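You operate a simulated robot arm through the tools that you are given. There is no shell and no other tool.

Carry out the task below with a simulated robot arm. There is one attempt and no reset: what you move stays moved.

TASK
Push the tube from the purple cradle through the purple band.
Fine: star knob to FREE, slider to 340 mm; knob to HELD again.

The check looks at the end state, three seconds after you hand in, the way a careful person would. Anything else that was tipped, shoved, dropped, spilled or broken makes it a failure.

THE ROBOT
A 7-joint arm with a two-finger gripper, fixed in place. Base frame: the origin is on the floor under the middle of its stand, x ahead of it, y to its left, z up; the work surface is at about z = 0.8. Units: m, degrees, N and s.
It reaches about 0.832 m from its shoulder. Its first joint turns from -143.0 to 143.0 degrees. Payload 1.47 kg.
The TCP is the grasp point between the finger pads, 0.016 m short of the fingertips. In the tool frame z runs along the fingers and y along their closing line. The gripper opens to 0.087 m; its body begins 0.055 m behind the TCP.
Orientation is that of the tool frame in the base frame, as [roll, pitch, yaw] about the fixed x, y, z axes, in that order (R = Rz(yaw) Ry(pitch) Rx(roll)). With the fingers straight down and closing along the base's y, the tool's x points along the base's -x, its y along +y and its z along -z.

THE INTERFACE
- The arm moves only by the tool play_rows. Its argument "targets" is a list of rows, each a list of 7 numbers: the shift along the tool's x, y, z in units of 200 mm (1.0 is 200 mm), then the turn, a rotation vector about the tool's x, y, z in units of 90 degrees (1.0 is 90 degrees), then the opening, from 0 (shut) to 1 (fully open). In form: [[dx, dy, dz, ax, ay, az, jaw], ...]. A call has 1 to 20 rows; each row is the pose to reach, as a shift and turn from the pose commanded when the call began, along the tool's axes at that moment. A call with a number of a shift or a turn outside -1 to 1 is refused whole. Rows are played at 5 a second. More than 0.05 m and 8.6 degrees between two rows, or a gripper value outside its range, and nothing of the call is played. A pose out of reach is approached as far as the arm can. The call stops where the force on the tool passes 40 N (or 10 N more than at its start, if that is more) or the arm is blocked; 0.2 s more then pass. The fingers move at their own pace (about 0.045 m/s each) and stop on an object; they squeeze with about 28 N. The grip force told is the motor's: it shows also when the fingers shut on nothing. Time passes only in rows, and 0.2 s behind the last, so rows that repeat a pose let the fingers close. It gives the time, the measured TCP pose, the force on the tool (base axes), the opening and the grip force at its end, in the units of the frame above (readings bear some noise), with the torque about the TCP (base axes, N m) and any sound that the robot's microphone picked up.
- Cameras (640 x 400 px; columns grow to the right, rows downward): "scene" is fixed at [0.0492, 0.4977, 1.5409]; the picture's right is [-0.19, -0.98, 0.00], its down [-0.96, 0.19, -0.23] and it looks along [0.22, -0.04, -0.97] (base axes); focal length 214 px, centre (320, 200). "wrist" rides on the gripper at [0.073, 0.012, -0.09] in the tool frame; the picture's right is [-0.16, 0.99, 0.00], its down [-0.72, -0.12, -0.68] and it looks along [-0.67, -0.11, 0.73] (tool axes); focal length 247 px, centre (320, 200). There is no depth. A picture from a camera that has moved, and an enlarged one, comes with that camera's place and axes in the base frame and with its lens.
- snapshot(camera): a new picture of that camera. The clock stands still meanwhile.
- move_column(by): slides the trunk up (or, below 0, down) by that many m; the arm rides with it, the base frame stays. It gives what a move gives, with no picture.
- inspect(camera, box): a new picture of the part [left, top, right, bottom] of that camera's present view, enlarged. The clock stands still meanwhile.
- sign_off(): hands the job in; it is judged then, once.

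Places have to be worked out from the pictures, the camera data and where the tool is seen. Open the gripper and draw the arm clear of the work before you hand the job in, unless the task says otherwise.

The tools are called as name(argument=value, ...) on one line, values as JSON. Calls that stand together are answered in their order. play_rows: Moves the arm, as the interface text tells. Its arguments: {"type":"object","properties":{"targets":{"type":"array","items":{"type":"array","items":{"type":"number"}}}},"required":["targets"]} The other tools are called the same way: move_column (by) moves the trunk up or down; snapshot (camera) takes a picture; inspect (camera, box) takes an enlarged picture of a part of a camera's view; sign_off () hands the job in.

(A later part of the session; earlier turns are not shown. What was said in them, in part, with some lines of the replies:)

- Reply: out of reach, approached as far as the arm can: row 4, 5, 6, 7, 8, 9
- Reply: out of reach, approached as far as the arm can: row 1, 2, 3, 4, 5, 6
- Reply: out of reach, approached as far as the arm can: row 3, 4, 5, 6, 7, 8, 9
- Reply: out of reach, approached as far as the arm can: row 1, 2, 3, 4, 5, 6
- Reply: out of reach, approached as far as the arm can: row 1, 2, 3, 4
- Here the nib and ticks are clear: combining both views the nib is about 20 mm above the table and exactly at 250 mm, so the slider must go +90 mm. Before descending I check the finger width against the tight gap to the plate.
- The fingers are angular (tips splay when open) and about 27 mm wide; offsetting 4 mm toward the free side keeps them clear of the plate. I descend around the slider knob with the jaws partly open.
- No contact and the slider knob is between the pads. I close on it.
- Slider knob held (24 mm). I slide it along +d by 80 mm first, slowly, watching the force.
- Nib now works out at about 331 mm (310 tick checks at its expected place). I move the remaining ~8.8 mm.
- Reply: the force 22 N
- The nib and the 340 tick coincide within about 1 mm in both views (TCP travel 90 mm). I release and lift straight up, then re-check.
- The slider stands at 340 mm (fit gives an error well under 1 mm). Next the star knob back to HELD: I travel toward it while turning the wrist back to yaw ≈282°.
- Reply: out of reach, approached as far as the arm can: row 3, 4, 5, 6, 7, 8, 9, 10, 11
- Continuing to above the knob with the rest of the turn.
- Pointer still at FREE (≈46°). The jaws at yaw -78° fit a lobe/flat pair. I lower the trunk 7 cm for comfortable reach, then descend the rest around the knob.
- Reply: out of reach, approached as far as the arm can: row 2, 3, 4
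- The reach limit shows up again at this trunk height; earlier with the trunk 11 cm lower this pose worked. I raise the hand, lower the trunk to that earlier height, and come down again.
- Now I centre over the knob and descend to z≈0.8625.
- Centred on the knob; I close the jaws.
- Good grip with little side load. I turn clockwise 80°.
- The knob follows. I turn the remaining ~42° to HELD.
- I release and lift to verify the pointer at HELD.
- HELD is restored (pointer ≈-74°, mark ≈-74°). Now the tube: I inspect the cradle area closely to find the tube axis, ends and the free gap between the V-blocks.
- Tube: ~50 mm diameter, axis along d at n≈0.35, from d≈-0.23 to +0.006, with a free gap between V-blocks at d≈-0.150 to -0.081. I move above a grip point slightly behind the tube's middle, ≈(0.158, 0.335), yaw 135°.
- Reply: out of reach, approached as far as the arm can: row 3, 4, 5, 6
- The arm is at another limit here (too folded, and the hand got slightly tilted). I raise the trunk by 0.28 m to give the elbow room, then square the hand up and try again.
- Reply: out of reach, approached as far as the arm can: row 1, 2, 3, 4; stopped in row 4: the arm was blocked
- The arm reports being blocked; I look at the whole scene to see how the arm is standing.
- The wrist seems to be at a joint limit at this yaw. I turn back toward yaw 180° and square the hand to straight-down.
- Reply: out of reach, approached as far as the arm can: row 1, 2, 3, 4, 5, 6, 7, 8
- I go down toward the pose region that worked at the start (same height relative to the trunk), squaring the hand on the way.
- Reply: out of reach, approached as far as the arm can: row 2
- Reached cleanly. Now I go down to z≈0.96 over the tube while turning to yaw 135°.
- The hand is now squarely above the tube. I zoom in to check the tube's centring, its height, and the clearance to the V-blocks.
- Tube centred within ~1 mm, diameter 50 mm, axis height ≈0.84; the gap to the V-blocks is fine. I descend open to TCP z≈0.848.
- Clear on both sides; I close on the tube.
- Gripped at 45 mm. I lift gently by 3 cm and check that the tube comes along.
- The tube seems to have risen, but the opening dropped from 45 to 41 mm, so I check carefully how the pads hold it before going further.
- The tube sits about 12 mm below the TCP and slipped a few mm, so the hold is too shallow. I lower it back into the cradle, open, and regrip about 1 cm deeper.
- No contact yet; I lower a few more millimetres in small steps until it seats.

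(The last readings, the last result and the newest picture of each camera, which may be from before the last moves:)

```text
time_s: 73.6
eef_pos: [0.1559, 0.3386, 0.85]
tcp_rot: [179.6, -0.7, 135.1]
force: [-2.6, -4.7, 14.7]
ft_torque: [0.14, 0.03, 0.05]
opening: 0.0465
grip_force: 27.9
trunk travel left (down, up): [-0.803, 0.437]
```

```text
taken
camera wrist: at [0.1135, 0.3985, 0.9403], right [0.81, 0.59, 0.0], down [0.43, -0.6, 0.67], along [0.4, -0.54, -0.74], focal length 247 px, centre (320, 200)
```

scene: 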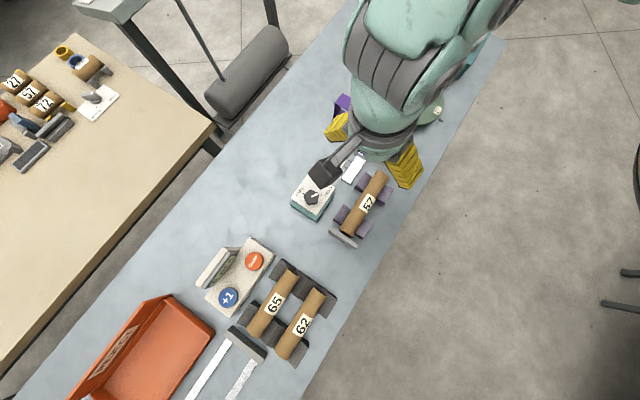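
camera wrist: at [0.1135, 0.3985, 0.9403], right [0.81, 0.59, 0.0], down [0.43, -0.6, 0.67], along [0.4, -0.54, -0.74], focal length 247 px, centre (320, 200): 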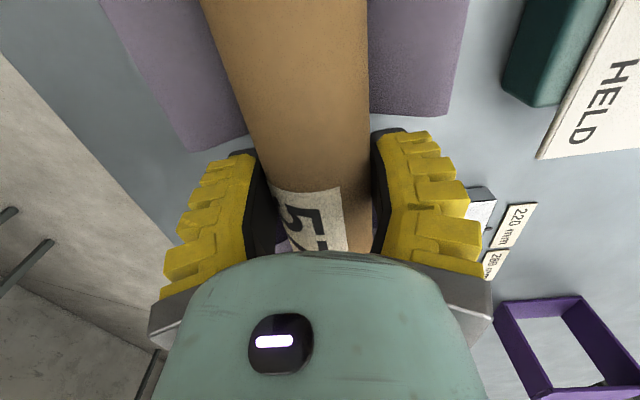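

It has seated in the cradle. I open, go 12 mm deeper, and close again.

play_rows(targets=[[0, 0, 0, 0, 0, 0, 0.8], [0, 0, 0, 0, 0, 0, 1], [0, 0, 0, 0, 0, 0, 1], [0, 0, 0.03, 0, 0, 0, 1], [0, 0, 0.06, 0, 0, 0, 1], [0, 0, 0.06, 0, 0, 0, 1]])

snapshot(camera="wrist")

```text
time_s: 75.0
eef_pos: [0.1568, 0.3384, 0.8373]
tcp_rot: [179.6, -0.6, 134.9]
force: [0.3, 1.1, -0.7]
ft_torque: [-0.03, 0.02, -0.03]
opening: 0.0872
grip_force: 0.0
trunk travel left (down, up): [-0.803, 0.437]
```

```text
taken
camera wrist: at [0.1139, 0.3976, 0.9283], right [0.81, 0.59, 0.01], down [0.43, -0.6, 0.67], along [0.4, -0.54, -0.74], focal length 247 px, centre (320, 200)
```

wrist: 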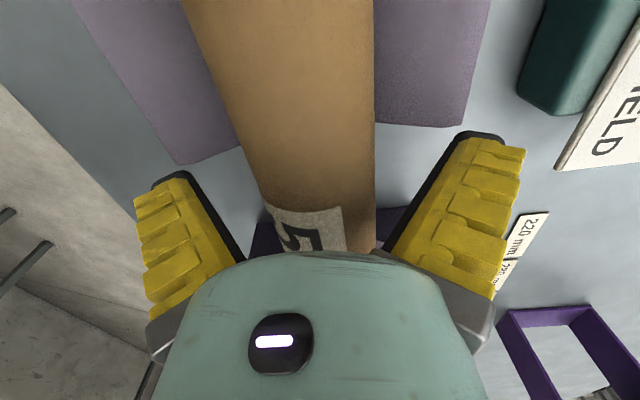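

I shift 4 mm away from the near block and close.

play_rows(targets=[[-0.02, 0, 0, 0, 0, 0, 1], [-0.02, 0, 0, 0, 0, 0, 0.75], [-0.02, 0, 0, 0, 0, 0, 0.6], [-0.02, 0, 0, 0, 0, 0, 0.5], [-0.02, 0, 0, 0, 0, 0, 0.4], [-0.02, 0, 0, 0, 0, 0, 0], [-0.02, 0, 0, 0, 0, 0, 0], [-0.02, 0, 0, 0, 0, 0, 0]])

snapshot(camera="wrist")

```text
time_s: 76.8
eef_pos: [0.1602, 0.3352, 0.8377]
tcp_rot: [179.6, -0.6, 135.0]
force: [-0.4, 0.3, 0.6]
ft_torque: [-0.02, -0.01, 0.02]
opening: 0.0472
grip_force: 28.2
trunk travel left (down, up): [-0.803, 0.437]
```

```text
taken
camera wrist: at [0.1173, 0.3948, 0.9285], right [0.81, 0.59, 0.01], down [0.43, -0.6, 0.67], along [0.4, -0.54, -0.74], focal length 247 px, centre (320, 200)
```

wrist: 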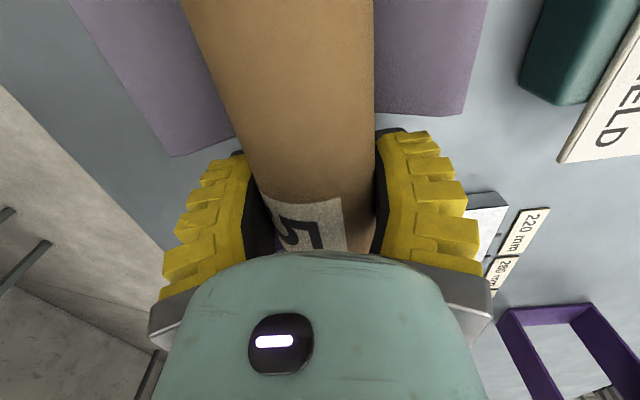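

Much better: 47 mm opening and almost no vertical reaction. I lift 3 cm and check again.

play_rows(targets=[[0, 0, -0.05, 0, 0, 0, 0], [0, 0, -0.1, 0, 0, 0, 0], [0, 0, -0.15, 0, 0, 0, 0], [0, 0, -0.15, 0, 0, 0, 0]])

snapshot(camera="wrist")

inspect(camera="scene", box=[335, 150, 425, 250])

```text
time_s: 77.8
eef_pos: [0.1586, 0.3354, 0.8681]
tcp_rot: [179.6, -0.5, 135.1]
force: [0.2, 0.0, -1.0]
ft_torque: [0.03, 0.03, 0.0]
opening: 0.0474
grip_force: 27.7
trunk travel left (down, up): [-0.803, 0.437]
```

```text
taken
camera wrist: at [0.1164, 0.3946, 0.9586], right [0.81, 0.59, 0.01], down [0.43, -0.6, 0.67], along [0.4, -0.54, -0.74], focal length 247 px, centre (320, 200)
```

wrist: 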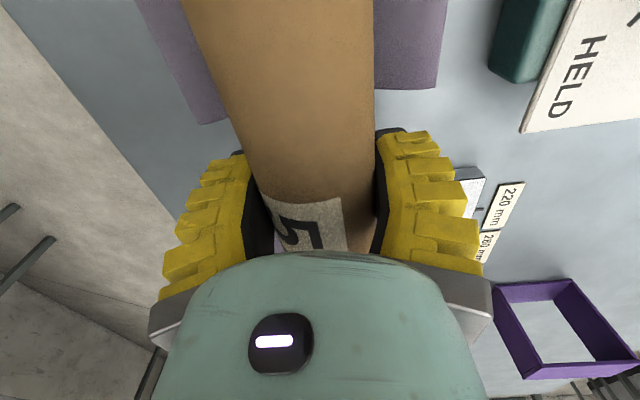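

```text
4.00 times, centred on (380, 200) of scene
camera zoom: at [0.0492, 0.4977, 1.5409], right [-0.19, -0.98, 0.0], down [-0.96, 0.19, -0.23], along [0.22, -0.04, -0.97], focal length 858 px, centre (80, 200)
```

zoom: 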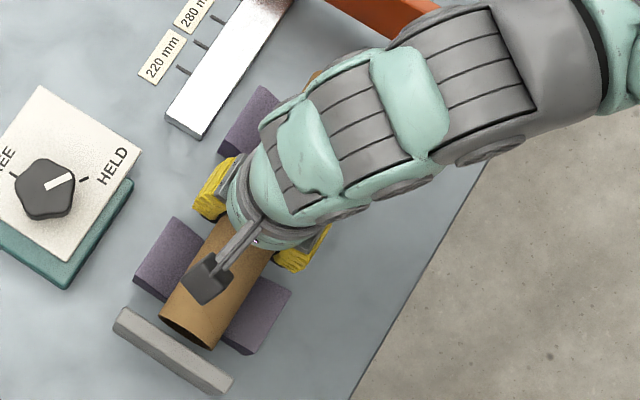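

The hold is now stable with the tube axis at TCP level (front reaches ~0.13 m ahead of the grip, rear ~0.106 m behind). I lift to z≈0.985 and carry it outward, above everything, toward the band's line.

play_rows(targets=[[0, 0, -0.12, 0, 0, 0, 0], [0, 0, -0.24, 0, 0, 0, 0], [0, 0, -0.36, 0, 0, 0, 0], [0, 0, -0.48, 0, 0, 0, 0], [0, 0, -0.585, 0, 0, 0, 0], [-0.03, 0.125, -0.585, 0, 0, 0, 0], [-0.06, 0.25, -0.585, 0, 0, 0, 0], [-0.09, 0.375, -0.585, 0, 0, 0, 0], [-0.12, 0.5, -0.585, 0, 0, 0, 0], [-0.15, 0.625, -0.585, 0, 0, 0, 0], [-0.175, 0.75, -0.585, 0, 0, 0, 0], [-0.175, 0.75, -0.585, 0, 0, 0, 0]])

snapshot(camera="scene")

snapshot(camera="wrist")

```text
time_s: 80.4
eef_pos: [0.2903, 0.417, 0.9863]
tcp_rot: [179.5, -0.6, 135.0]
force: [-0.1, 0.1, -0.8]
ft_torque: [0.04, -0.01, 0.01]
opening: 0.0473
grip_force: 28.2
trunk travel left (down, up): [-0.803, 0.437]
```

```text
taken
```

scene: 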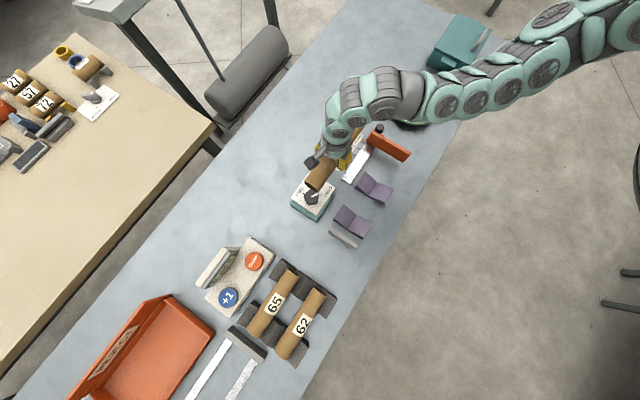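

```text
taken
camera wrist: at [0.2483, 0.4753, 1.0768], right [0.81, 0.59, 0.01], down [0.43, -0.6, 0.67], along [0.4, -0.54, -0.74], focal length 247 px, centre (320, 200)
```

wrist: 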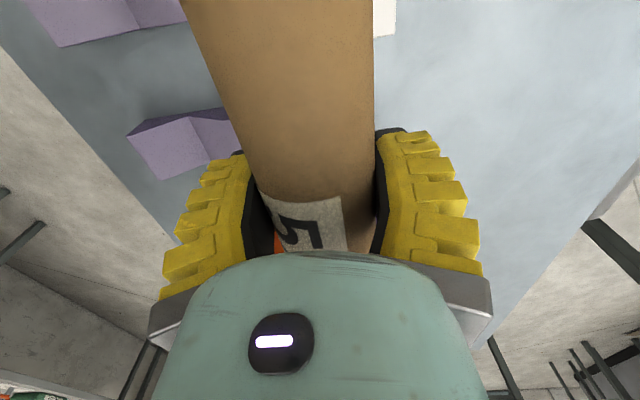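

The cradle is left intact and the tube is secure. I raise the hand 0.18 m and then lower the trunk by the same amount, to get the reach needed at the band.

play_rows(targets=[[0, 0, -0.18, 0, 0, 0, 0], [0, 0, -0.36, 0, 0, 0, 0], [0, 0, -0.54, 0, 0, 0, 0], [0, 0, -0.72, 0, 0, 0, 0], [0, 0, -0.9, 0, 0, 0, 0], [0, 0, -0.9, 0, 0, 0, 0]])

move_column(by=-0.18)

snapshot(camera="scene")

```text
time_s: 81.8
eef_pos: [0.297, 0.4406, 1.15]
tcp_rot: [179.6, -0.7, 135.2]
force: [0.9, -0.4, -0.7]
ft_torque: [0.05, 0.05, 0.04]
opening: 0.0474
grip_force: 27.6
out of reach, approached as far as the arm can: row 4, 5, 6
trunk travel left (down, up): [-0.803, 0.437]
```

```text
time_s: 83.8
eef_pos: [0.2974, 0.4402, 0.9703]
tcp_rot: [179.6, -0.7, 135.1]
force: [-0.6, 0.8, -0.7]
ft_torque: [0.0, 0.01, -0.02]
opening: 0.0476
grip_force: 27.7
trunk travel left (down, up): [-0.623, 0.617]
```

```text
taken
```

scene: 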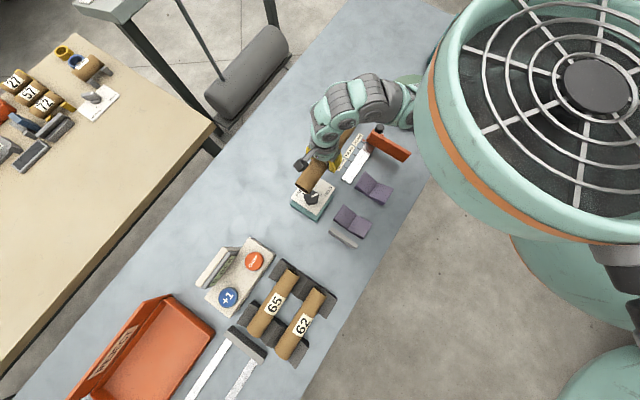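

Now I tilt the hand 18° about the tube's axis (fingers leaning outward), which gives the extra reach for the band's line.

play_rows(targets=[[0, 0, 0, -0.05, 0, 0, 0], [0, 0, 0, -0.1, 0, 0, 0], [0, 0, 0, -0.15, 0, 0, 0], [0, 0, 0, -0.2, 0, 0, 0], [0, 0, 0, -0.2, 0, 0, 0]])

snapshot(camera="wrist")

```text
time_s: 85.0
eef_pos: [0.297, 0.4418, 0.97]
tcp_rot: [161.5, -0.6, 135.1]
force: [-0.7, -0.5, -0.9]
ft_torque: [0.03, 0.03, 0.02]
opening: 0.0473
grip_force: 27.4
trunk travel left (down, up): [-0.623, 0.617]
```

```text
taken
camera wrist: at [0.2333, 0.4799, 1.0601], right [0.78, 0.55, 0.31], down [0.29, -0.75, 0.6], along [0.56, -0.38, -0.74], focal length 247 px, centre (320, 200)
```

wrist: 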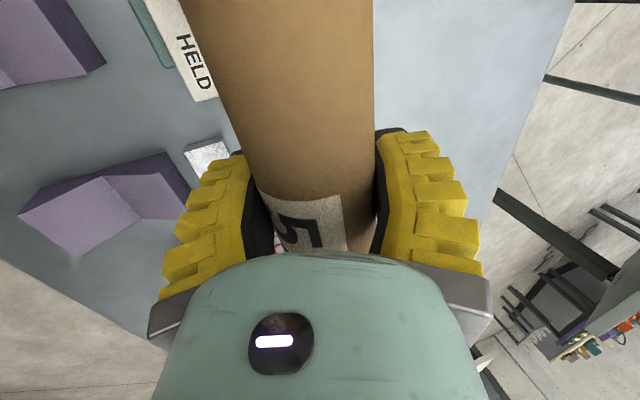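

Tilt is good. I now carry the tube to just before the band's mouth at height (z≈0.97), with a 6° yaw so its rear stays clear of the knob box when I lower it.

play_rows(targets=[[-0.08, 0.066, 0.022, 0, -0.004, 0.012, 0], [-0.16, 0.132, 0.044, 0, -0.008, 0.025, 0], [-0.24, 0.198, 0.066, 0, -0.012, 0.037, 0], [-0.32, 0.264, 0.088, 0, -0.016, 0.05, 0], [-0.4, 0.33, 0.11, 0, -0.02, 0.062, 0], [-0.412, 0.339, 0.1135, 0, -0.021, 0.063, 0], [-0.412, 0.339, 0.1135, 0, -0.021, 0.063, 0]])

inspect(camera="scene", box=[280, 80, 420, 240])

snapshot(camera="wrist")

```text
time_s: 86.6
eef_pos: [0.406, 0.4339, 0.9683]
tcp_rot: [161.6, -0.8, 129.2]
force: [0.5, -0.6, -1.0]
ft_torque: [0.02, -0.03, 0.02]
opening: 0.0474
grip_force: 28.2
trunk travel left (down, up): [-0.623, 0.617]
```

```text
2.50 times, centred on (350, 160) of scene
camera zoom: at [0.0492, 0.4977, 1.5409], right [-0.19, -0.98, 0.0], down [-0.96, 0.19, -0.23], along [0.22, -0.04, -0.97], focal length 536 px, centre (245, 300)
```

zoom: 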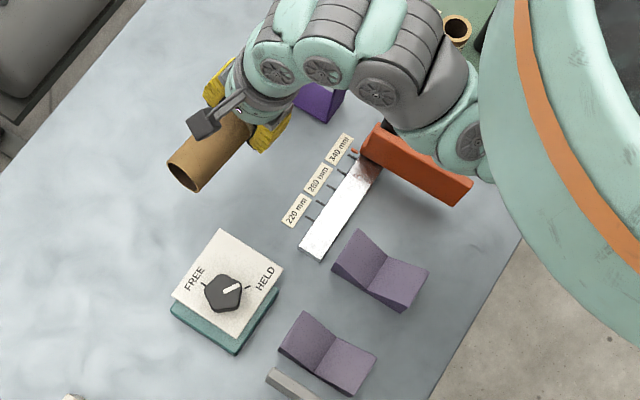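

```text
taken
camera wrist: at [0.347, 0.4791, 1.0579], right [0.83, 0.47, 0.31], down [0.21, -0.77, 0.6], along [0.52, -0.43, -0.74], focal length 247 px, centre (320, 200)
```

wrist: 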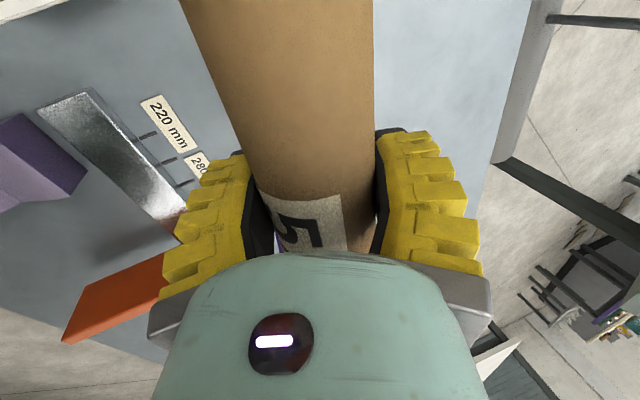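

Position as planned (rear end checks out at n≈0.60). I back off 8 mm for margin and lower to z≈0.89, then look.

play_rows(targets=[[0.04, 0, 0, 0, 0, 0, 0], [0.04, -0.04, 0.12, 0, 0, 0, 0], [0.04, -0.08, 0.24, 0, 0, 0, 0], [0.04, -0.126, 0.37, 0, 0, 0, 0], [0.04, -0.126, 0.37, 0, 0, 0, 0]])

inspect(camera="scene", box=[280, 80, 400, 200])

snapshot(camera="wrist")

```text
time_s: 87.8
eef_pos: [0.4017, 0.4402, 0.892]
tcp_rot: [161.6, -0.7, 129.1]
force: [-0.7, 0.1, -0.3]
ft_torque: [-0.01, -0.01, -0.03]
opening: 0.0472
grip_force: 27.9
trunk travel left (down, up): [-0.623, 0.617]
```

```text
3.33 times, centred on (340, 140) of scene
camera zoom: at [0.0492, 0.4977, 1.5409], right [-0.19, -0.98, 0.0], down [-0.96, 0.19, -0.23], along [0.22, -0.04, -0.97], focal length 715 px, centre (253, 400)
```

zoom: 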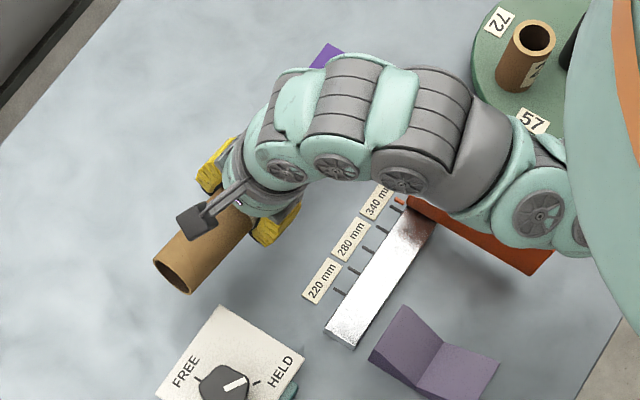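

```text
taken
camera wrist: at [0.3429, 0.4866, 0.9814], right [0.83, 0.47, 0.31], down [0.21, -0.77, 0.6], along [0.52, -0.43, -0.74], focal length 247 px, centre (320, 200)
```

wrist: 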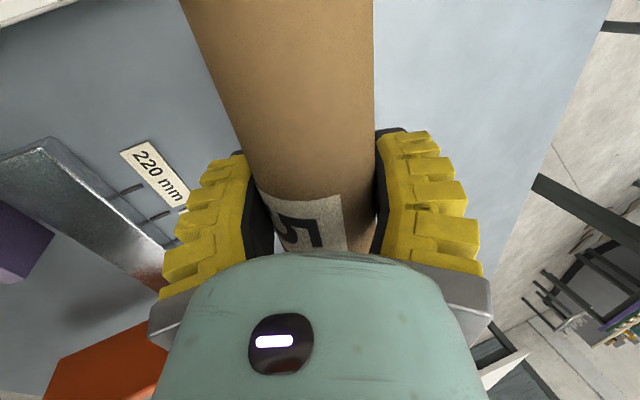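

The arm hides the band from the scene camera, but clearances are ±14 mm and my position estimates agree within ~3 mm. I lower to z≈0.846, still short of the band's mouth.

play_rows(targets=[[0, -0.026, 0.072, 0, 0, 0, 0], [0, -0.052, 0.145, 0, 0, 0, 0], [0, -0.077, 0.217, 0, 0, 0, 0], [0, -0.077, 0.217, 0, 0, 0, 0]])

inspect(camera="scene", box=[270, 80, 390, 200])

snapshot(camera="wrist")

```text
time_s: 88.8
eef_pos: [0.3993, 0.4393, 0.8464]
tcp_rot: [161.5, -0.6, 129.1]
force: [-0.5, -0.2, -0.9]
ft_torque: [0.02, 0.03, 0.01]
opening: 0.0474
grip_force: 27.7
trunk travel left (down, up): [-0.623, 0.617]
```

```text
3.33 times, centred on (330, 140) of scene
camera zoom: at [0.0492, 0.4977, 1.5409], right [-0.19, -0.98, 0.0], down [-0.96, 0.19, -0.23], along [0.22, -0.04, -0.97], focal length 715 px, centre (287, 400)
```

zoom: 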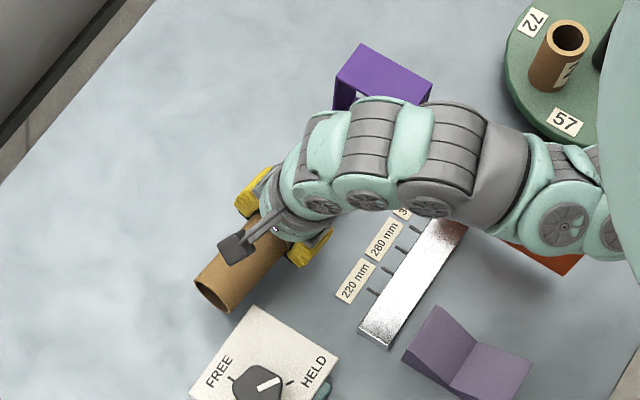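

```text
taken
camera wrist: at [0.3402, 0.4853, 0.9353], right [0.83, 0.47, 0.31], down [0.21, -0.77, 0.6], along [0.52, -0.43, -0.74], focal length 247 px, centre (320, 200)
```

wrist: 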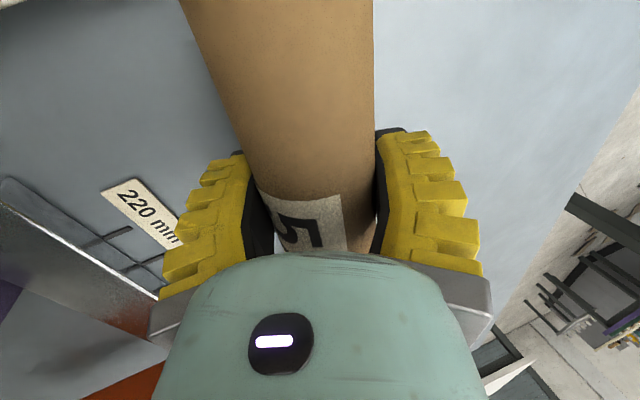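

The band is unmoved and the tube front should be ~2 cm before its mouth at n≈0.579. I advance 3 cm so the front just enters, watching the forces.

play_rows(targets=[[-0.037, 0.0036, 0.0012, 0, 0, 0, 0], [-0.075, 0.0072, 0.0024, 0, 0, 0, 0], [-0.112, 0.0108, 0.0036, 0, 0, 0, 0], [-0.149, 0.0144, 0.0048, 0, 0, 0, 0], [-0.149, 0.0144, 0.0048, 0, 0, 0, 0]])

inspect(camera="scene", box=[280, 80, 390, 190])

```text
time_s: 90.0
eef_pos: [0.4206, 0.4185, 0.8455]
tcp_rot: [161.6, -0.7, 129.3]
force: [0.2, 0.5, -0.5]
ft_torque: [0.01, 0.03, 0.0]
opening: 0.0475
grip_force: 28.0
trunk travel left (down, up): [-0.623, 0.617]
```

```text
3.64 times, centred on (335, 135) of scene
camera zoom: at [0.0492, 0.4977, 1.5409], right [-0.19, -0.98, 0.0], down [-0.96, 0.19, -0.23], along [0.22, -0.04, -0.97], focal length 780 px, centre (266, 436)
```

zoom: 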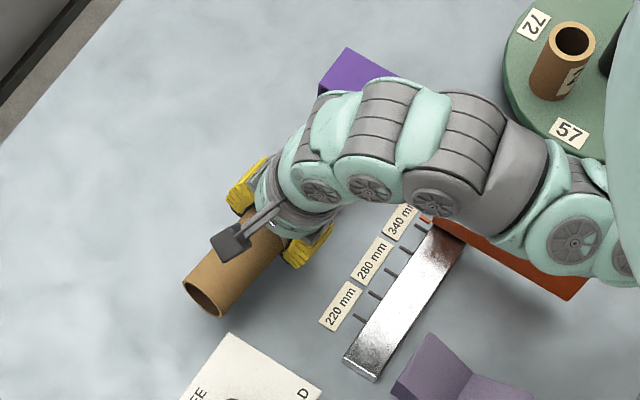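

No contact and the band is unmoved; front is ~8 mm inside. I advance 27 mm more, then straighten the tube to the band's axis.

play_rows(targets=[[-0.045, 0.0043, 0.0014, 0, 0, 0, 0], [-0.09, 0.0086, 0.0028, 0, 0, 0, 0], [-0.134, 0.0129, 0.0043, 0, 0, 0, 0], [-0.15, -0.006, -0.002, 0, 0.007, -0.021, 0], [-0.165, -0.025, -0.008, 0, 0.014, -0.042, 0], [-0.181, -0.0446, -0.015, 0, 0.021, -0.063, 0], [-0.181, -0.0446, -0.015, 0, 0.021, -0.063, 0]])

inspect(camera="scene", box=[280, 70, 400, 190])

snapshot(camera="wrist")

```text
time_s: 91.6
eef_pos: [0.4353, 0.3857, 0.8456]
tcp_rot: [161.5, -0.7, 135.2]
force: [0.6, 0.0, 0.4]
ft_torque: [0.01, -0.03, 0.0]
opening: 0.0472
grip_force: 28.2
trunk travel left (down, up): [-0.623, 0.617]
```

```text
3.33 times, centred on (340, 130) of scene
camera zoom: at [0.0492, 0.4977, 1.5409], right [-0.19, -0.98, 0.0], down [-0.96, 0.19, -0.23], along [0.22, -0.04, -0.97], focal length 715 px, centre (253, 433)
```

zoom: 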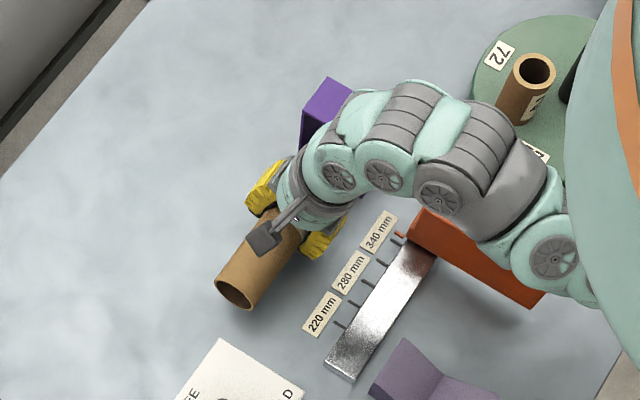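

```text
taken
camera wrist: at [0.3716, 0.4238, 0.9346], right [0.77, 0.55, 0.31], down [0.29, -0.75, 0.6], along [0.56, -0.37, -0.74], focal length 247 px, centre (320, 200)
```

wrist: 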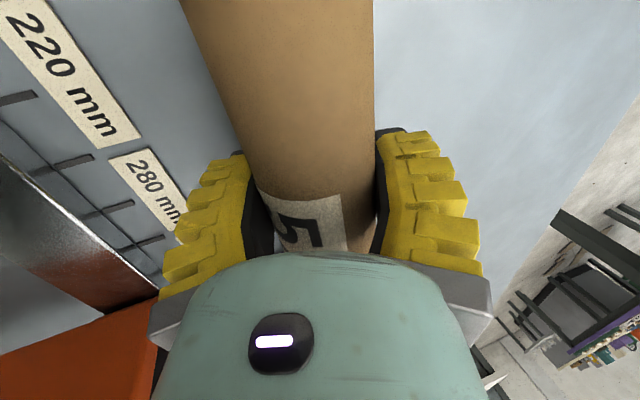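

Aligned (n≈0.5805, rear end confirms), no contact forces. I push on another 37 mm, so the front comes out beyond the band.

play_rows(targets=[[-0.046, 0, 0, 0, 0, 0, 0], [-0.092, 0, 0, 0, 0, 0, 0], [-0.139, 0, 0, 0, 0, 0, 0], [-0.185, 0, 0, 0, 0, 0, 0], [-0.185, 0, 0, 0, 0, 0, 0]])

inspect(camera="scene", box=[290, 70, 410, 190])

snapshot(camera="wrist")

```text
time_s: 92.8
eef_pos: [0.461, 0.358, 0.8424]
tcp_rot: [161.5, -0.8, 135.2]
force: [-0.6, -0.7, -1.4]
ft_torque: [0.03, 0.03, 0.02]
opening: 0.0472
grip_force: 28.2
trunk travel left (down, up): [-0.623, 0.617]
```

```text
3.33 times, centred on (350, 130) of scene
camera zoom: at [0.0492, 0.4977, 1.5409], right [-0.19, -0.98, 0.0], down [-0.96, 0.19, -0.23], along [0.22, -0.04, -0.97], focal length 715 px, centre (220, 433)
```

zoom: 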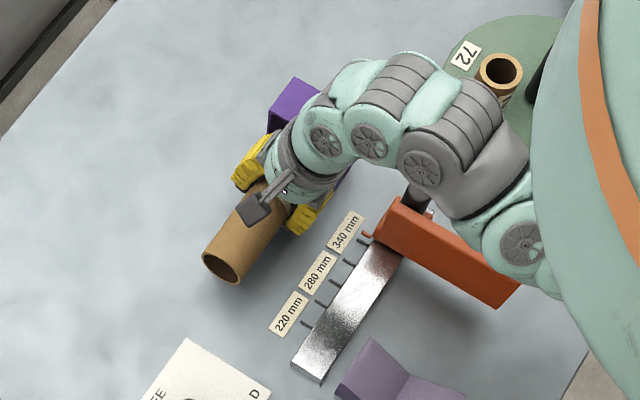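

```text
taken
camera wrist: at [0.3969, 0.3971, 0.9339], right [0.78, 0.55, 0.31], down [0.29, -0.75, 0.6], along [0.56, -0.38, -0.74], focal length 247 px, centre (320, 200)
```

wrist: 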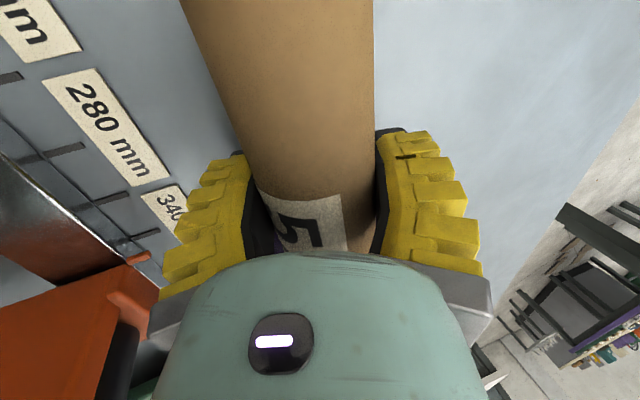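

The tube front should now stick out ~3 cm beyond the band, still no contact. Before setting it down I reduce the hand tilt to ~12° (so the lower finger clears the table) and lower ~9 mm.

play_rows(targets=[[0, 0, 0, 0.036, 0, 0, 0], [0, 0, 0, 0.072, 0, 0, 0], [0, -0.005, 0.015, 0.072, 0, 0, 0], [0, -0.01, 0.03, 0.072, 0, 0, 0], [0, -0.0145, 0.043, 0.072, 0, 0, 0], [0, -0.0145, 0.043, 0.072, 0, 0, 0]])

inspect(camera="scene", box=[290, 70, 410, 190])

```text
time_s: 94.2
eef_pos: [0.4614, 0.3594, 0.8348]
tcp_rot: [168.0, -0.8, 135.2]
force: [0.5, 0.1, -0.6]
ft_torque: [0.02, -0.01, -0.01]
opening: 0.0474
grip_force: 28.1
trunk travel left (down, up): [-0.623, 0.617]
```

```text
3.33 times, centred on (350, 130) of scene
camera zoom: at [0.0492, 0.4977, 1.5409], right [-0.19, -0.98, 0.0], down [-0.96, 0.19, -0.23], along [0.22, -0.04, -0.97], focal length 715 px, centre (220, 433)
```

zoom: 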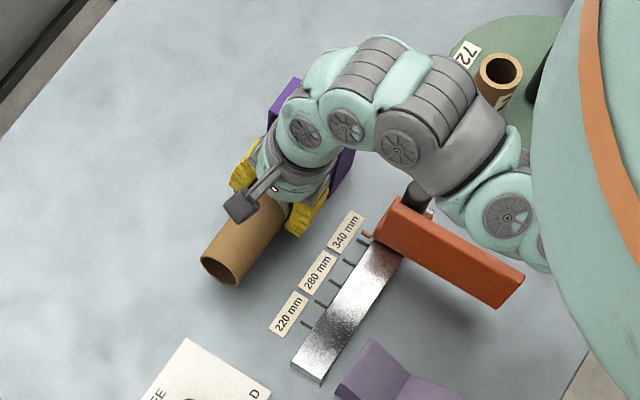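

No contact yet. I level the tube slightly (rear down) and lower another ~4.5 mm in small steps.

play_rows(targets=[[0, 0, 0, 0, -0.01, 0, 0], [0, 0, 0, 0, -0.02, 0, 0], [0, -0.0015, 0.0075, 0, -0.02, 0, 0], [0, -0.003, 0.015, 0, -0.02, 0, 0], [0, -0.0047, 0.022, 0, -0.02, 0, 0], [0, -0.0047, 0.022, 0, -0.02, 0, 0]])

```text
time_s: 95.6
eef_pos: [0.4612, 0.3588, 0.8305]
tcp_rot: [168.0, 1.2, 134.8]
force: [1.8, 0.8, -1.4]
ft_torque: [-0.01, 0.01, -0.03]
opening: 0.0475
grip_force: 28.1
trunk travel left (down, up): [-0.623, 0.617]
```

Finger clearance to the table is ~4 mm, and tube is ~4 mm above band floor and table. I open the jaws gradually to set it down.

play_rows(targets=[[0, 0, 0, 0, 0, 0, 0.56], [0, 0, 0, 0, 0, 0, 0.58], [0, 0, 0, 0, 0, 0, 0.6], [0, 0, 0, 0, 0, 0, 0.63], [0, 0, 0, 0, 0, 0, 0.66], [0, 0, 0, 0, 0, 0, 0.7], [0, 0, 0, 0, 0, 0, 0.75], [0, 0, 0, 0, 0, 0, 0.75]])

snapshot(camera="wrist")

inspect(camera="scene", box=[290, 70, 410, 190])

```text
time_s: 97.4
eef_pos: [0.4625, 0.3586, 0.832]
tcp_rot: [168.0, 1.1, 134.8]
force: [-0.8, -1.0, -0.1]
ft_torque: [0.04, 0.01, 0.03]
opening: 0.0694
grip_force: 2.7
trunk travel left (down, up): [-0.623, 0.617]
```

```text
taken
camera wrist: at [0.4043, 0.4075, 0.9199], right [0.79, 0.57, 0.21], down [0.32, -0.68, 0.65], along [0.52, -0.45, -0.73], focal length 247 px, centre (320, 200)
```

wrist: 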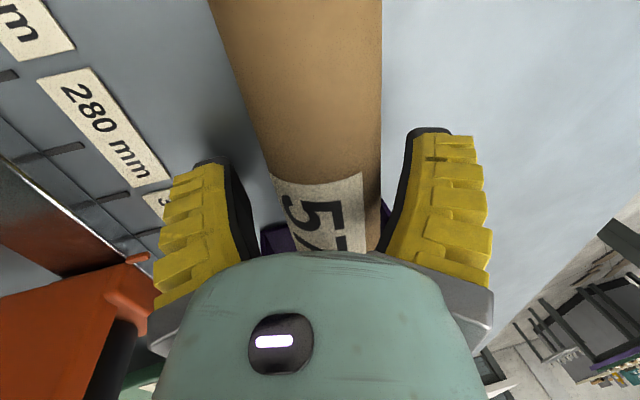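

```text
3.33 times, centred on (350, 130) of scene
camera zoom: at [0.0492, 0.4977, 1.5409], right [-0.19, -0.98, 0.0], down [-0.96, 0.19, -0.23], along [0.22, -0.04, -0.97], focal length 715 px, centre (220, 433)
```

zoom: 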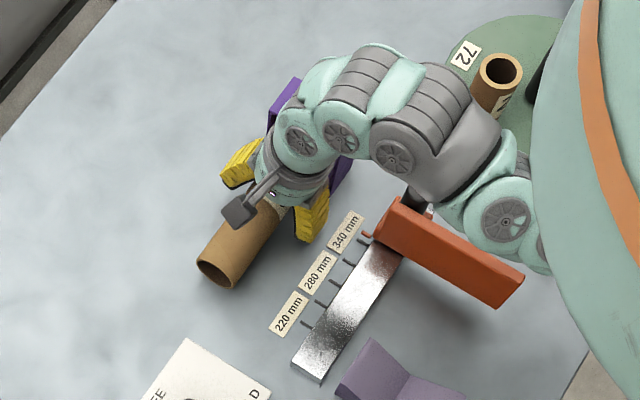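

The tube rests through the band. To bring it further, I open a bit more, slide the hand 60 mm back along the tube (straddling it), and look before regripping.

play_rows(targets=[[0, 0, 0, 0, 0, 0, 0.9], [0, 0.01, 0, 0, 0, 0, 0.9], [0.075, 0.01, 0.003, 0.006, 0, 0, 0.9], [0.15, 0.01, 0.006, 0.012, 0, 0, 0.9], [0.225, 0.01, 0.01, 0.018, 0, 0, 0.9], [0.3, 0.01, 0.014, 0.022, 0, 0, 0.9], [0.3, 0.01, 0.014, 0.022, 0, 0, 0.9]])

snapshot(camera="wrist")

inspect(camera="scene", box=[290, 70, 410, 190])

```text
time_s: 99.0
eef_pos: [0.4224, 0.4023, 0.8262]
tcp_rot: [169.9, 1.1, 134.7]
force: [-0.7, 0.2, -0.6]
ft_torque: [-0.01, 0.0, 0.01]
opening: 0.0803
grip_force: 1.5
trunk travel left (down, up): [-0.623, 0.617]
```

```text
taken
camera wrist: at [0.3662, 0.4535, 0.916], right [0.8, 0.57, 0.18], down [0.34, -0.67, 0.66], along [0.5, -0.47, -0.73], focal length 247 px, centre (320, 200)
```

wrist: 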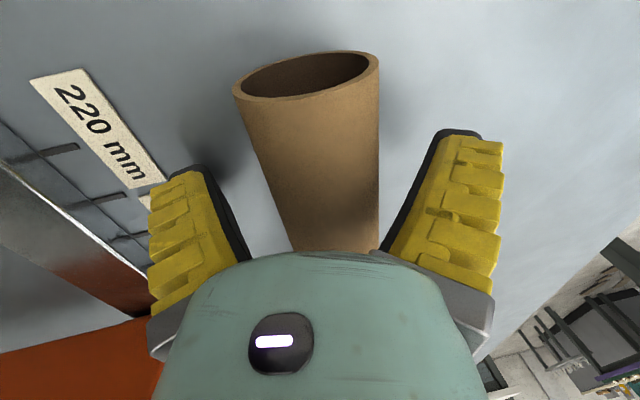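

```text
3.33 times, centred on (350, 130) of scene
camera zoom: at [0.0492, 0.4977, 1.5409], right [-0.19, -0.98, 0.0], down [-0.96, 0.19, -0.23], along [0.22, -0.04, -0.97], focal length 715 px, centre (220, 433)
```

zoom: 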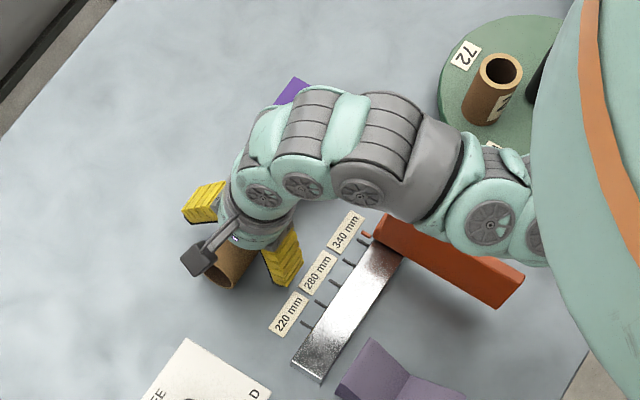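

The rear end is visible and the hand is 47 mm ahead of it, well centred. I raise 1.5 mm for table clearance and close gently.

play_rows(targets=[[0, 0, -0.0075, 0, 0, 0, 0.8], [0, 0, -0.0075, 0, 0, 0, 0.7], [0, 0, -0.0075, 0, 0, 0, 0.62], [0, 0, -0.0075, 0, 0, 0, 0.55], [0, 0, -0.0075, 0, 0, 0, 0.45], [0, 0, -0.0075, 0, 0, 0, 0.2], [0, 0, -0.0075, 0, 0, 0, 0], [0, 0, -0.0075, 0, 0, 0, 0]])

snapshot(camera="wrist")

```text
time_s: 100.8
eef_pos: [0.422, 0.4032, 0.8293]
tcp_rot: [169.9, 1.0, 134.8]
force: [-2.1, -1.8, 4.6]
ft_torque: [-0.08, 0.02, 0.01]
opening: 0.0469
grip_force: 28.3
trunk travel left (down, up): [-0.623, 0.617]
```

```text
taken
camera wrist: at [0.3656, 0.4536, 0.9178], right [0.8, 0.57, 0.18], down [0.34, -0.67, 0.66], along [0.5, -0.47, -0.73], focal length 247 px, centre (320, 200)
```

wrist: 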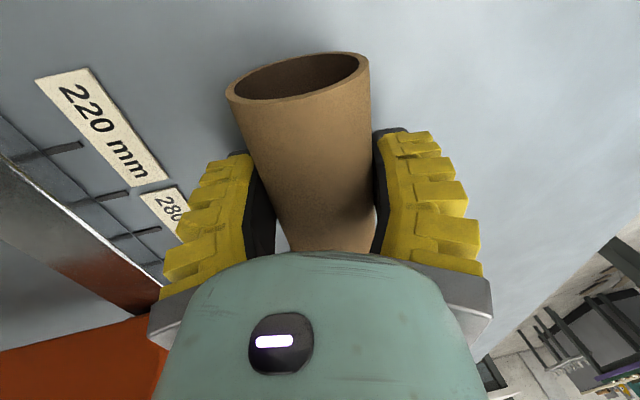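

Gripped at 47 mm. I lift ~6 mm off the band floor.

play_rows(targets=[[0, 0.0025, -0.015, 0, 0, 0, 0], [0, 0.005, -0.03, 0, 0, 0, 0], [0, 0.005, -0.03, 0, 0, 0, 0]])

snapshot(camera="wrist")

inspect(camera="scene", box=[300, 60, 400, 160])

```text
time_s: 101.6
eef_pos: [0.4201, 0.4031, 0.8342]
tcp_rot: [170.0, 1.1, 134.9]
force: [-1.0, 0.1, -1.3]
ft_torque: [0.04, 0.04, -0.01]
opening: 0.0453
grip_force: 28.0
trunk travel left (down, up): [-0.623, 0.617]
```

```text
taken
camera wrist: at [0.3652, 0.4537, 0.9233], right [0.8, 0.57, 0.17], down [0.34, -0.67, 0.66], along [0.5, -0.47, -0.73], focal length 247 px, centre (320, 200)
```

wrist: 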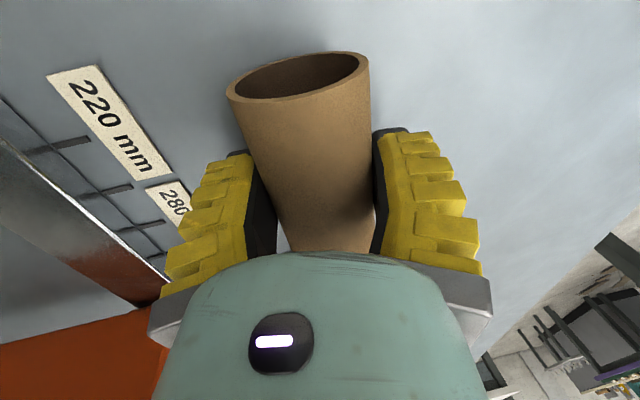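

```text
4.00 times, centred on (350, 110) of scene
camera zoom: at [0.0492, 0.4977, 1.5409], right [-0.19, -0.98, 0.0], down [-0.96, 0.19, -0.23], along [0.22, -0.04, -0.97], focal length 858 px, centre (200, 560)
```

zoom: 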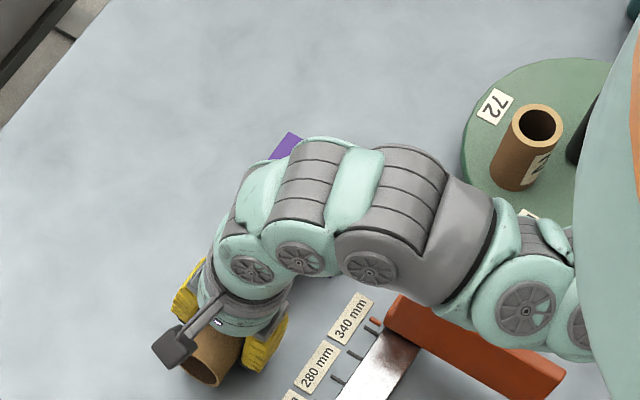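

Lifted; I push it forward 60 mm along the band's axis.

play_rows(targets=[[-0.05, 0, 0, 0, 0, 0, 0], [-0.1, 0, 0, 0, 0, 0, 0], [-0.15, 0, 0, 0, 0, 0, 0], [-0.2, 0, 0, 0, 0, 0, 0], [-0.25, 0, 0, 0, 0, 0, 0], [-0.3, 0, 0, 0, 0, 0, 0], [-0.3, 0, 0, 0, 0, 0, 0]])

snapshot(camera="wrist")

inspect(camera="scene", box=[300, 60, 400, 160])

```text
time_s: 103.2
eef_pos: [0.4627, 0.3601, 0.8362]
tcp_rot: [169.9, 1.1, 134.8]
force: [0.1, 0.6, -1.1]
ft_torque: [0.05, 0.06, -0.02]
opening: 0.045
grip_force: 28.0
trunk travel left (down, up): [-0.623, 0.617]
```

```text
taken
camera wrist: at [0.4079, 0.4102, 0.9251], right [0.8, 0.58, 0.17], down [0.34, -0.67, 0.66], along [0.5, -0.47, -0.73], focal length 247 px, centre (320, 200)
```

wrist: 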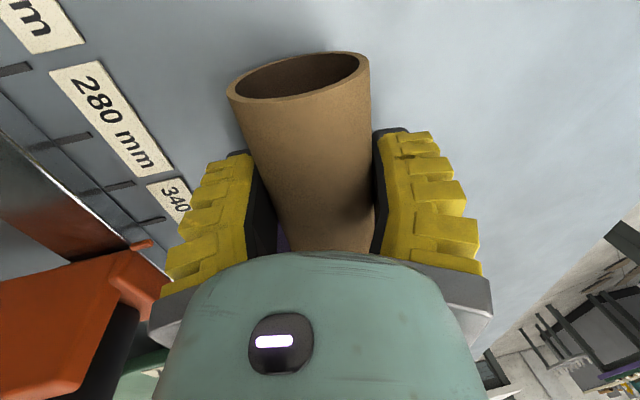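

```text
4.00 times, centred on (350, 110) of scene
camera zoom: at [0.0492, 0.4977, 1.5409], right [-0.19, -0.98, 0.0], down [-0.96, 0.19, -0.23], along [0.22, -0.04, -0.97], focal length 858 px, centre (200, 560)
```

zoom: 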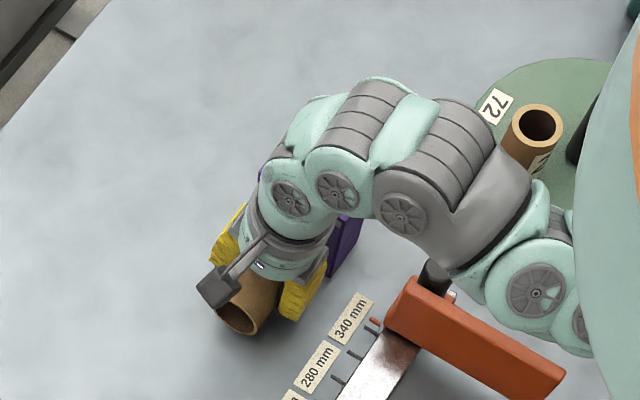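

Pushed through with no contact forces. I lower ~7 mm to set the tube down.

play_rows(targets=[[0, -0.002, 0.01, 0, 0, 0, 0], [0, -0.004, 0.02, 0, 0, 0, 0], [0, -0.005, 0.028, 0, 0, 0, 0], [0, -0.005, 0.028, 0, 0, 0, 0]])

```text
time_s: 104.2
eef_pos: [0.4646, 0.3613, 0.8307]
tcp_rot: [169.9, 1.0, 134.7]
force: [-1.5, -0.8, 5.0]
ft_torque: [-0.19, -0.12, -0.08]
opening: 0.0468
grip_force: 27.8
trunk travel left (down, up): [-0.623, 0.617]
```

It has touched down (5 N up). I open the jaws gradually.

play_rows(targets=[[0, 0, 0, 0, 0, 0, 0.56], [0, 0, 0, 0, 0, 0, 0.58], [0, 0, 0, 0, 0, 0, 0.6], [0, 0, 0, 0, 0, 0, 0.63], [0, 0, 0, 0, 0, 0, 0.67], [0, 0, 0, 0, 0, 0, 0.72], [0, 0, 0, 0, 0, 0, 0.8], [0, 0, 0, 0, 0, 0, 0.9], [0, 0, 0, 0, 0, 0, 1], [0, 0, 0, 0, 0, 0, 1]])

snapshot(camera="wrist")

inspect(camera="scene", box=[300, 60, 400, 160])

```text
time_s: 106.4
eef_pos: [0.4628, 0.3604, 0.83]
tcp_rot: [170.0, 1.1, 134.8]
force: [-0.2, 0.3, 0.3]
ft_torque: [-0.01, 0.0, -0.01]
opening: 0.0872
grip_force: 0.1
trunk travel left (down, up): [-0.623, 0.617]
```

```text
taken
camera wrist: at [0.4079, 0.4118, 0.9189], right [0.8, 0.57, 0.18], down [0.34, -0.67, 0.66], along [0.5, -0.47, -0.73], focal length 247 px, centre (320, 200)
```

wrist: 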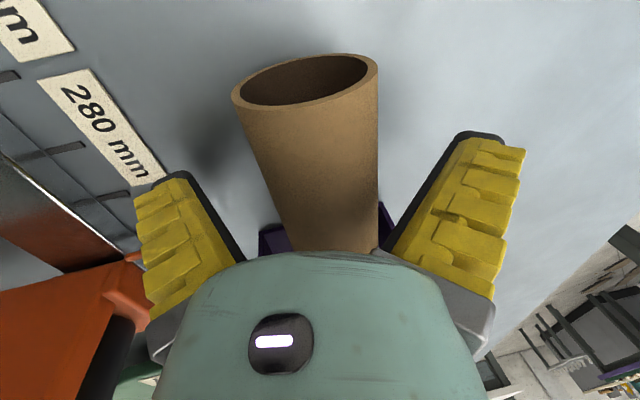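

```text
4.00 times, centred on (350, 110) of scene
camera zoom: at [0.0492, 0.4977, 1.5409], right [-0.19, -0.98, 0.0], down [-0.96, 0.19, -0.23], along [0.22, -0.04, -0.97], focal length 858 px, centre (200, 560)
```

zoom: 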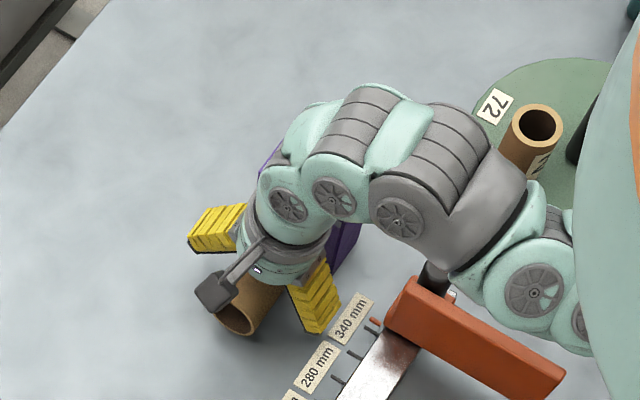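

Released and the tube stays put. I back off 2 cm and withdraw along the tool axis, upward.

play_rows(targets=[[0.05, 0, -0.005, 0, 0, 0, 1], [0.1, 0, -0.01, 0, 0, 0, 1], [0.1, 0, -0.12, 0, 0, 0, 1], [0.1, 0, -0.25, 0, 0, 0, 1], [0.1, 0, -0.4, 0, 0, 0, 1], [0.1, 0, -0.58, 0, 0, 0, 1], [0.1, 0, -0.75, 0, 0, 0, 1], [0.1, 0, -0.75, 0, 0, 0, 1]])

snapshot(camera="scene")

snapshot(camera="wrist")

```text
time_s: 108.2
eef_pos: [0.4323, 0.3605, 0.9672]
tcp_rot: [169.9, 1.1, 134.6]
force: [-0.1, -0.7, -0.4]
ft_torque: [0.0, -0.01, 0.0]
opening: 0.0869
grip_force: 0.0
out of reach, approached as far as the arm can: row 7, 8
trunk travel left (down, up): [-0.623, 0.617]
```

```text
taken
```

scene: 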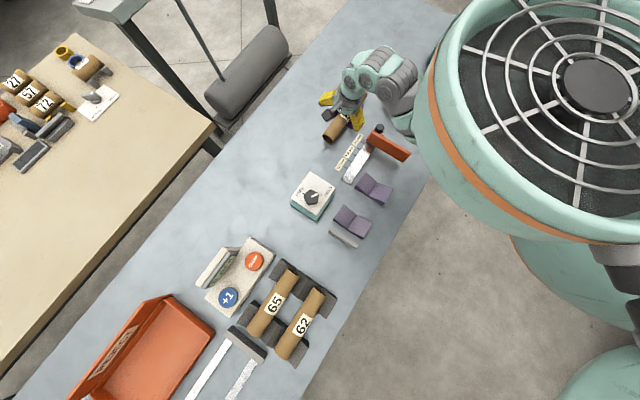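

```text
taken
camera wrist: at [0.3759, 0.4111, 1.0553], right [0.8, 0.57, 0.18], down [0.33, -0.67, 0.66], along [0.5, -0.47, -0.73], focal length 247 px, centre (320, 200)
```

wrist: 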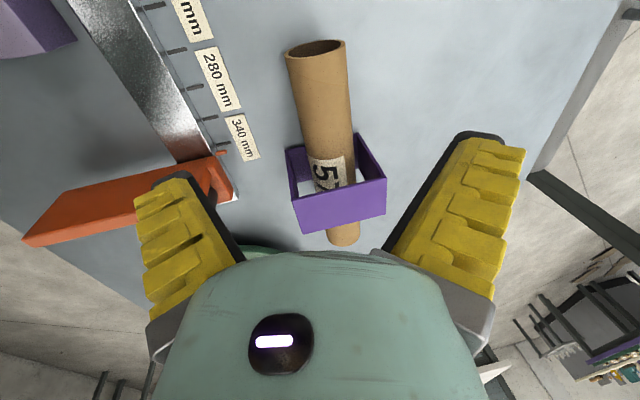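

The tube is through the band and sticks out on both sides. I zoom in to confirm, and check the slider reading and knob once more.

inspect(camera="wrist", box=[180, 20, 430, 260])

inspect(camera="scene", box=[280, 80, 420, 260])

```text
1.67 times, centred on (305, 140) of wrist
camera zoom: at [0.3759, 0.4111, 1.0553], right [0.8, 0.57, 0.18], down [0.33, -0.67, 0.66], along [0.5, -0.47, -0.73], focal length 412 px, centre (345, 300)
```

zoom: 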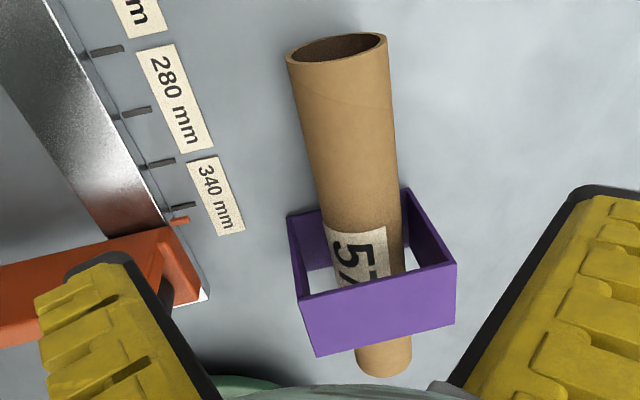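

```text
2.22 times, centred on (350, 170) of scene
camera zoom: at [0.0492, 0.4977, 1.5409], right [-0.19, -0.98, 0.0], down [-0.96, 0.19, -0.23], along [0.22, -0.04, -0.97], focal length 477 px, centre (253, 267)
```

zoom: 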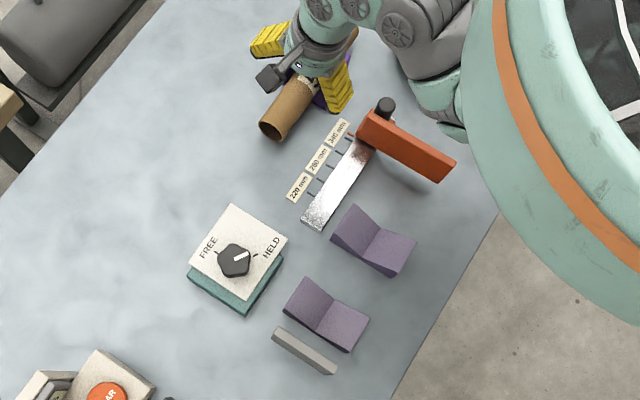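

The tube clearly passes through the band, slider nib at 340, pointer at HELD. I raise the trunk 0.4 m to draw the arm clear of the work.

move_column(by=0.4)

snapshot(camera="scene")

snapshot(camera="wrist")

```text
time_s: 112.0
eef_pos: [0.4318, 0.3595, 1.3648]
tcp_rot: [169.7, 1.2, 134.7]
force: [0.0, 0.6, 0.4]
ft_torque: [0.0, -0.01, -0.01]
opening: 0.0869
grip_force: 0.0
trunk travel left (down, up): [-1.023, 0.217]
```

```text
taken
```

scene: 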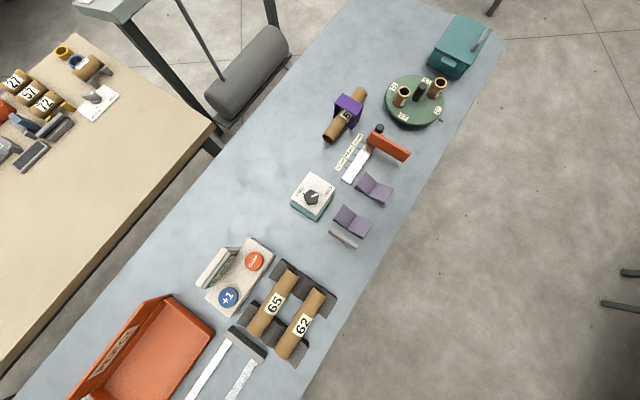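

```text
taken
camera wrist: at [0.3756, 0.4113, 1.4551], right [0.8, 0.57, 0.18], down [0.33, -0.67, 0.66], along [0.5, -0.47, -0.73], focal length 247 px, centre (320, 200)
```

wrist: 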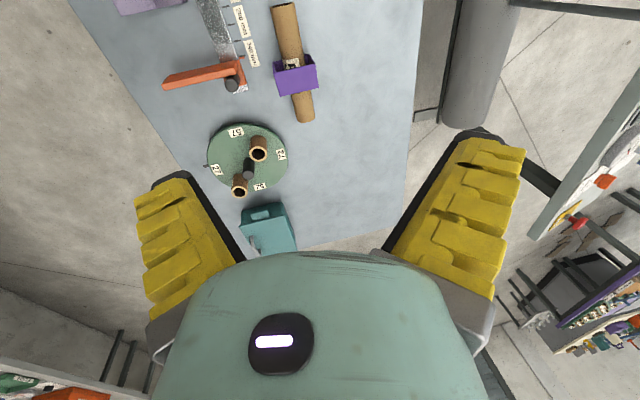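

Now the scene is unobstructed; I inspect the results closely one last time.

inspect(camera="scene", box=[310, 75, 380, 150])

inspect(camera="scene", box=[330, 120, 400, 190])

inspect(camera="scene", box=[285, 165, 345, 225])

```text
5.33 times, centred on (345, 112) of scene
camera zoom: at [0.0492, 0.4977, 1.5409], right [-0.19, -0.98, 0.0], down [-0.96, 0.19, -0.23], along [0.22, -0.04, -0.97], focal length 1144 px, centre (187, 667)
```

zoom: 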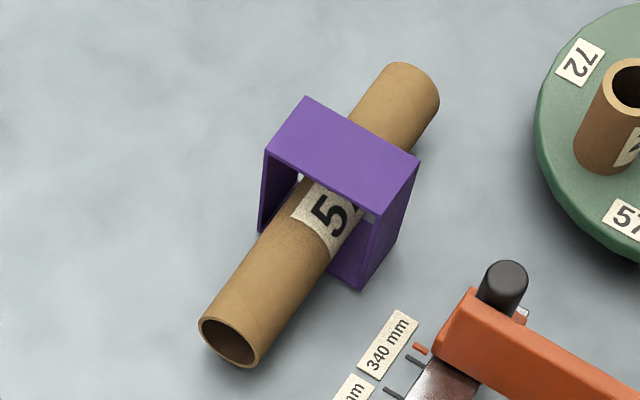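

```text
5.71 times, centred on (365, 155) of scene
camera zoom: at [0.0492, 0.4977, 1.5409], right [-0.19, -0.98, 0.0], down [-0.96, 0.19, -0.23], along [0.22, -0.04, -0.97], focal length 1226 px, centre (63, 457)
```

zoom: 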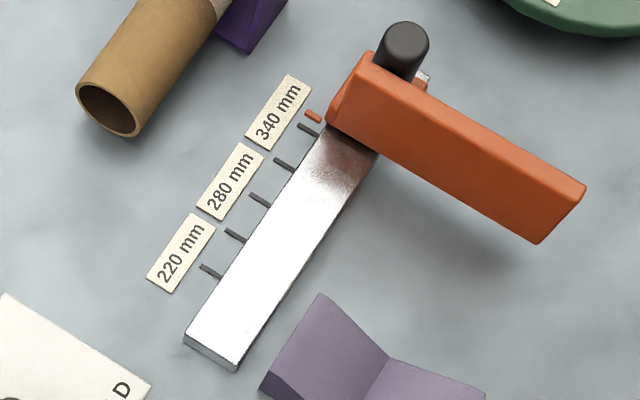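

```text
6.67 times, centred on (315, 195) of scene
camera zoom: at [0.0492, 0.4977, 1.5409], right [-0.19, -0.98, 0.0], down [-0.96, 0.19, -0.23], along [0.22, -0.04, -0.97], focal length 1430 px, centre (353, 233)
```

zoom: 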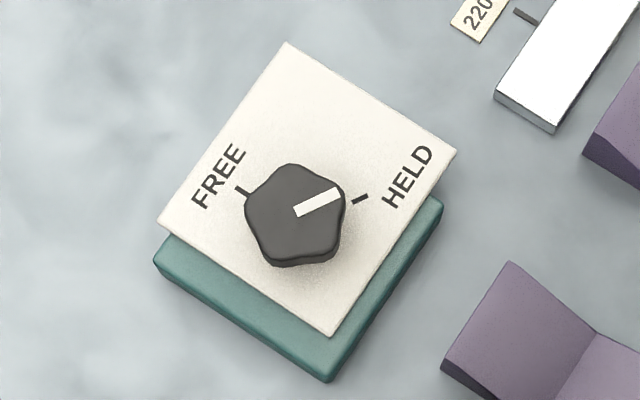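

Everything checks out: the tube sits centred through the unmoved band, the nib lines up with 340 mm, the pointer is at HELD, and the gripper is open and well clear. I hand the job in.

sign_off()

```text
The job is handed in.
```

The job is done and handed in. I haven't received the check's verdict.

- **Tube:** tube 57 came out of the purple cradle and now lies through the purple band, sticking out on both sides. The band measured in the same place before and after. It took two grips. The first was too shallow and slipped a few millimetres, so I set the tube back in the cradle and took a deeper hold.
- **Slider:** it started at 250 mm and now stands at 340 mm. By my picture measurements it is within about 1 mm of the mark.
- **Star knob:** I turned it to FREE before moving the slider, then back to HELD. The pointer lines up with the HELD mark, but I didn't test whether the slider is actually locked.
- **"Fine":** I read this as a condition. The FINE/ROUGH pointer on the other table showed FINE, so I did the slider steps.

In the last pictures nothing else looks moved or tipped. The gripper is open and the arm is raised clear of the work.
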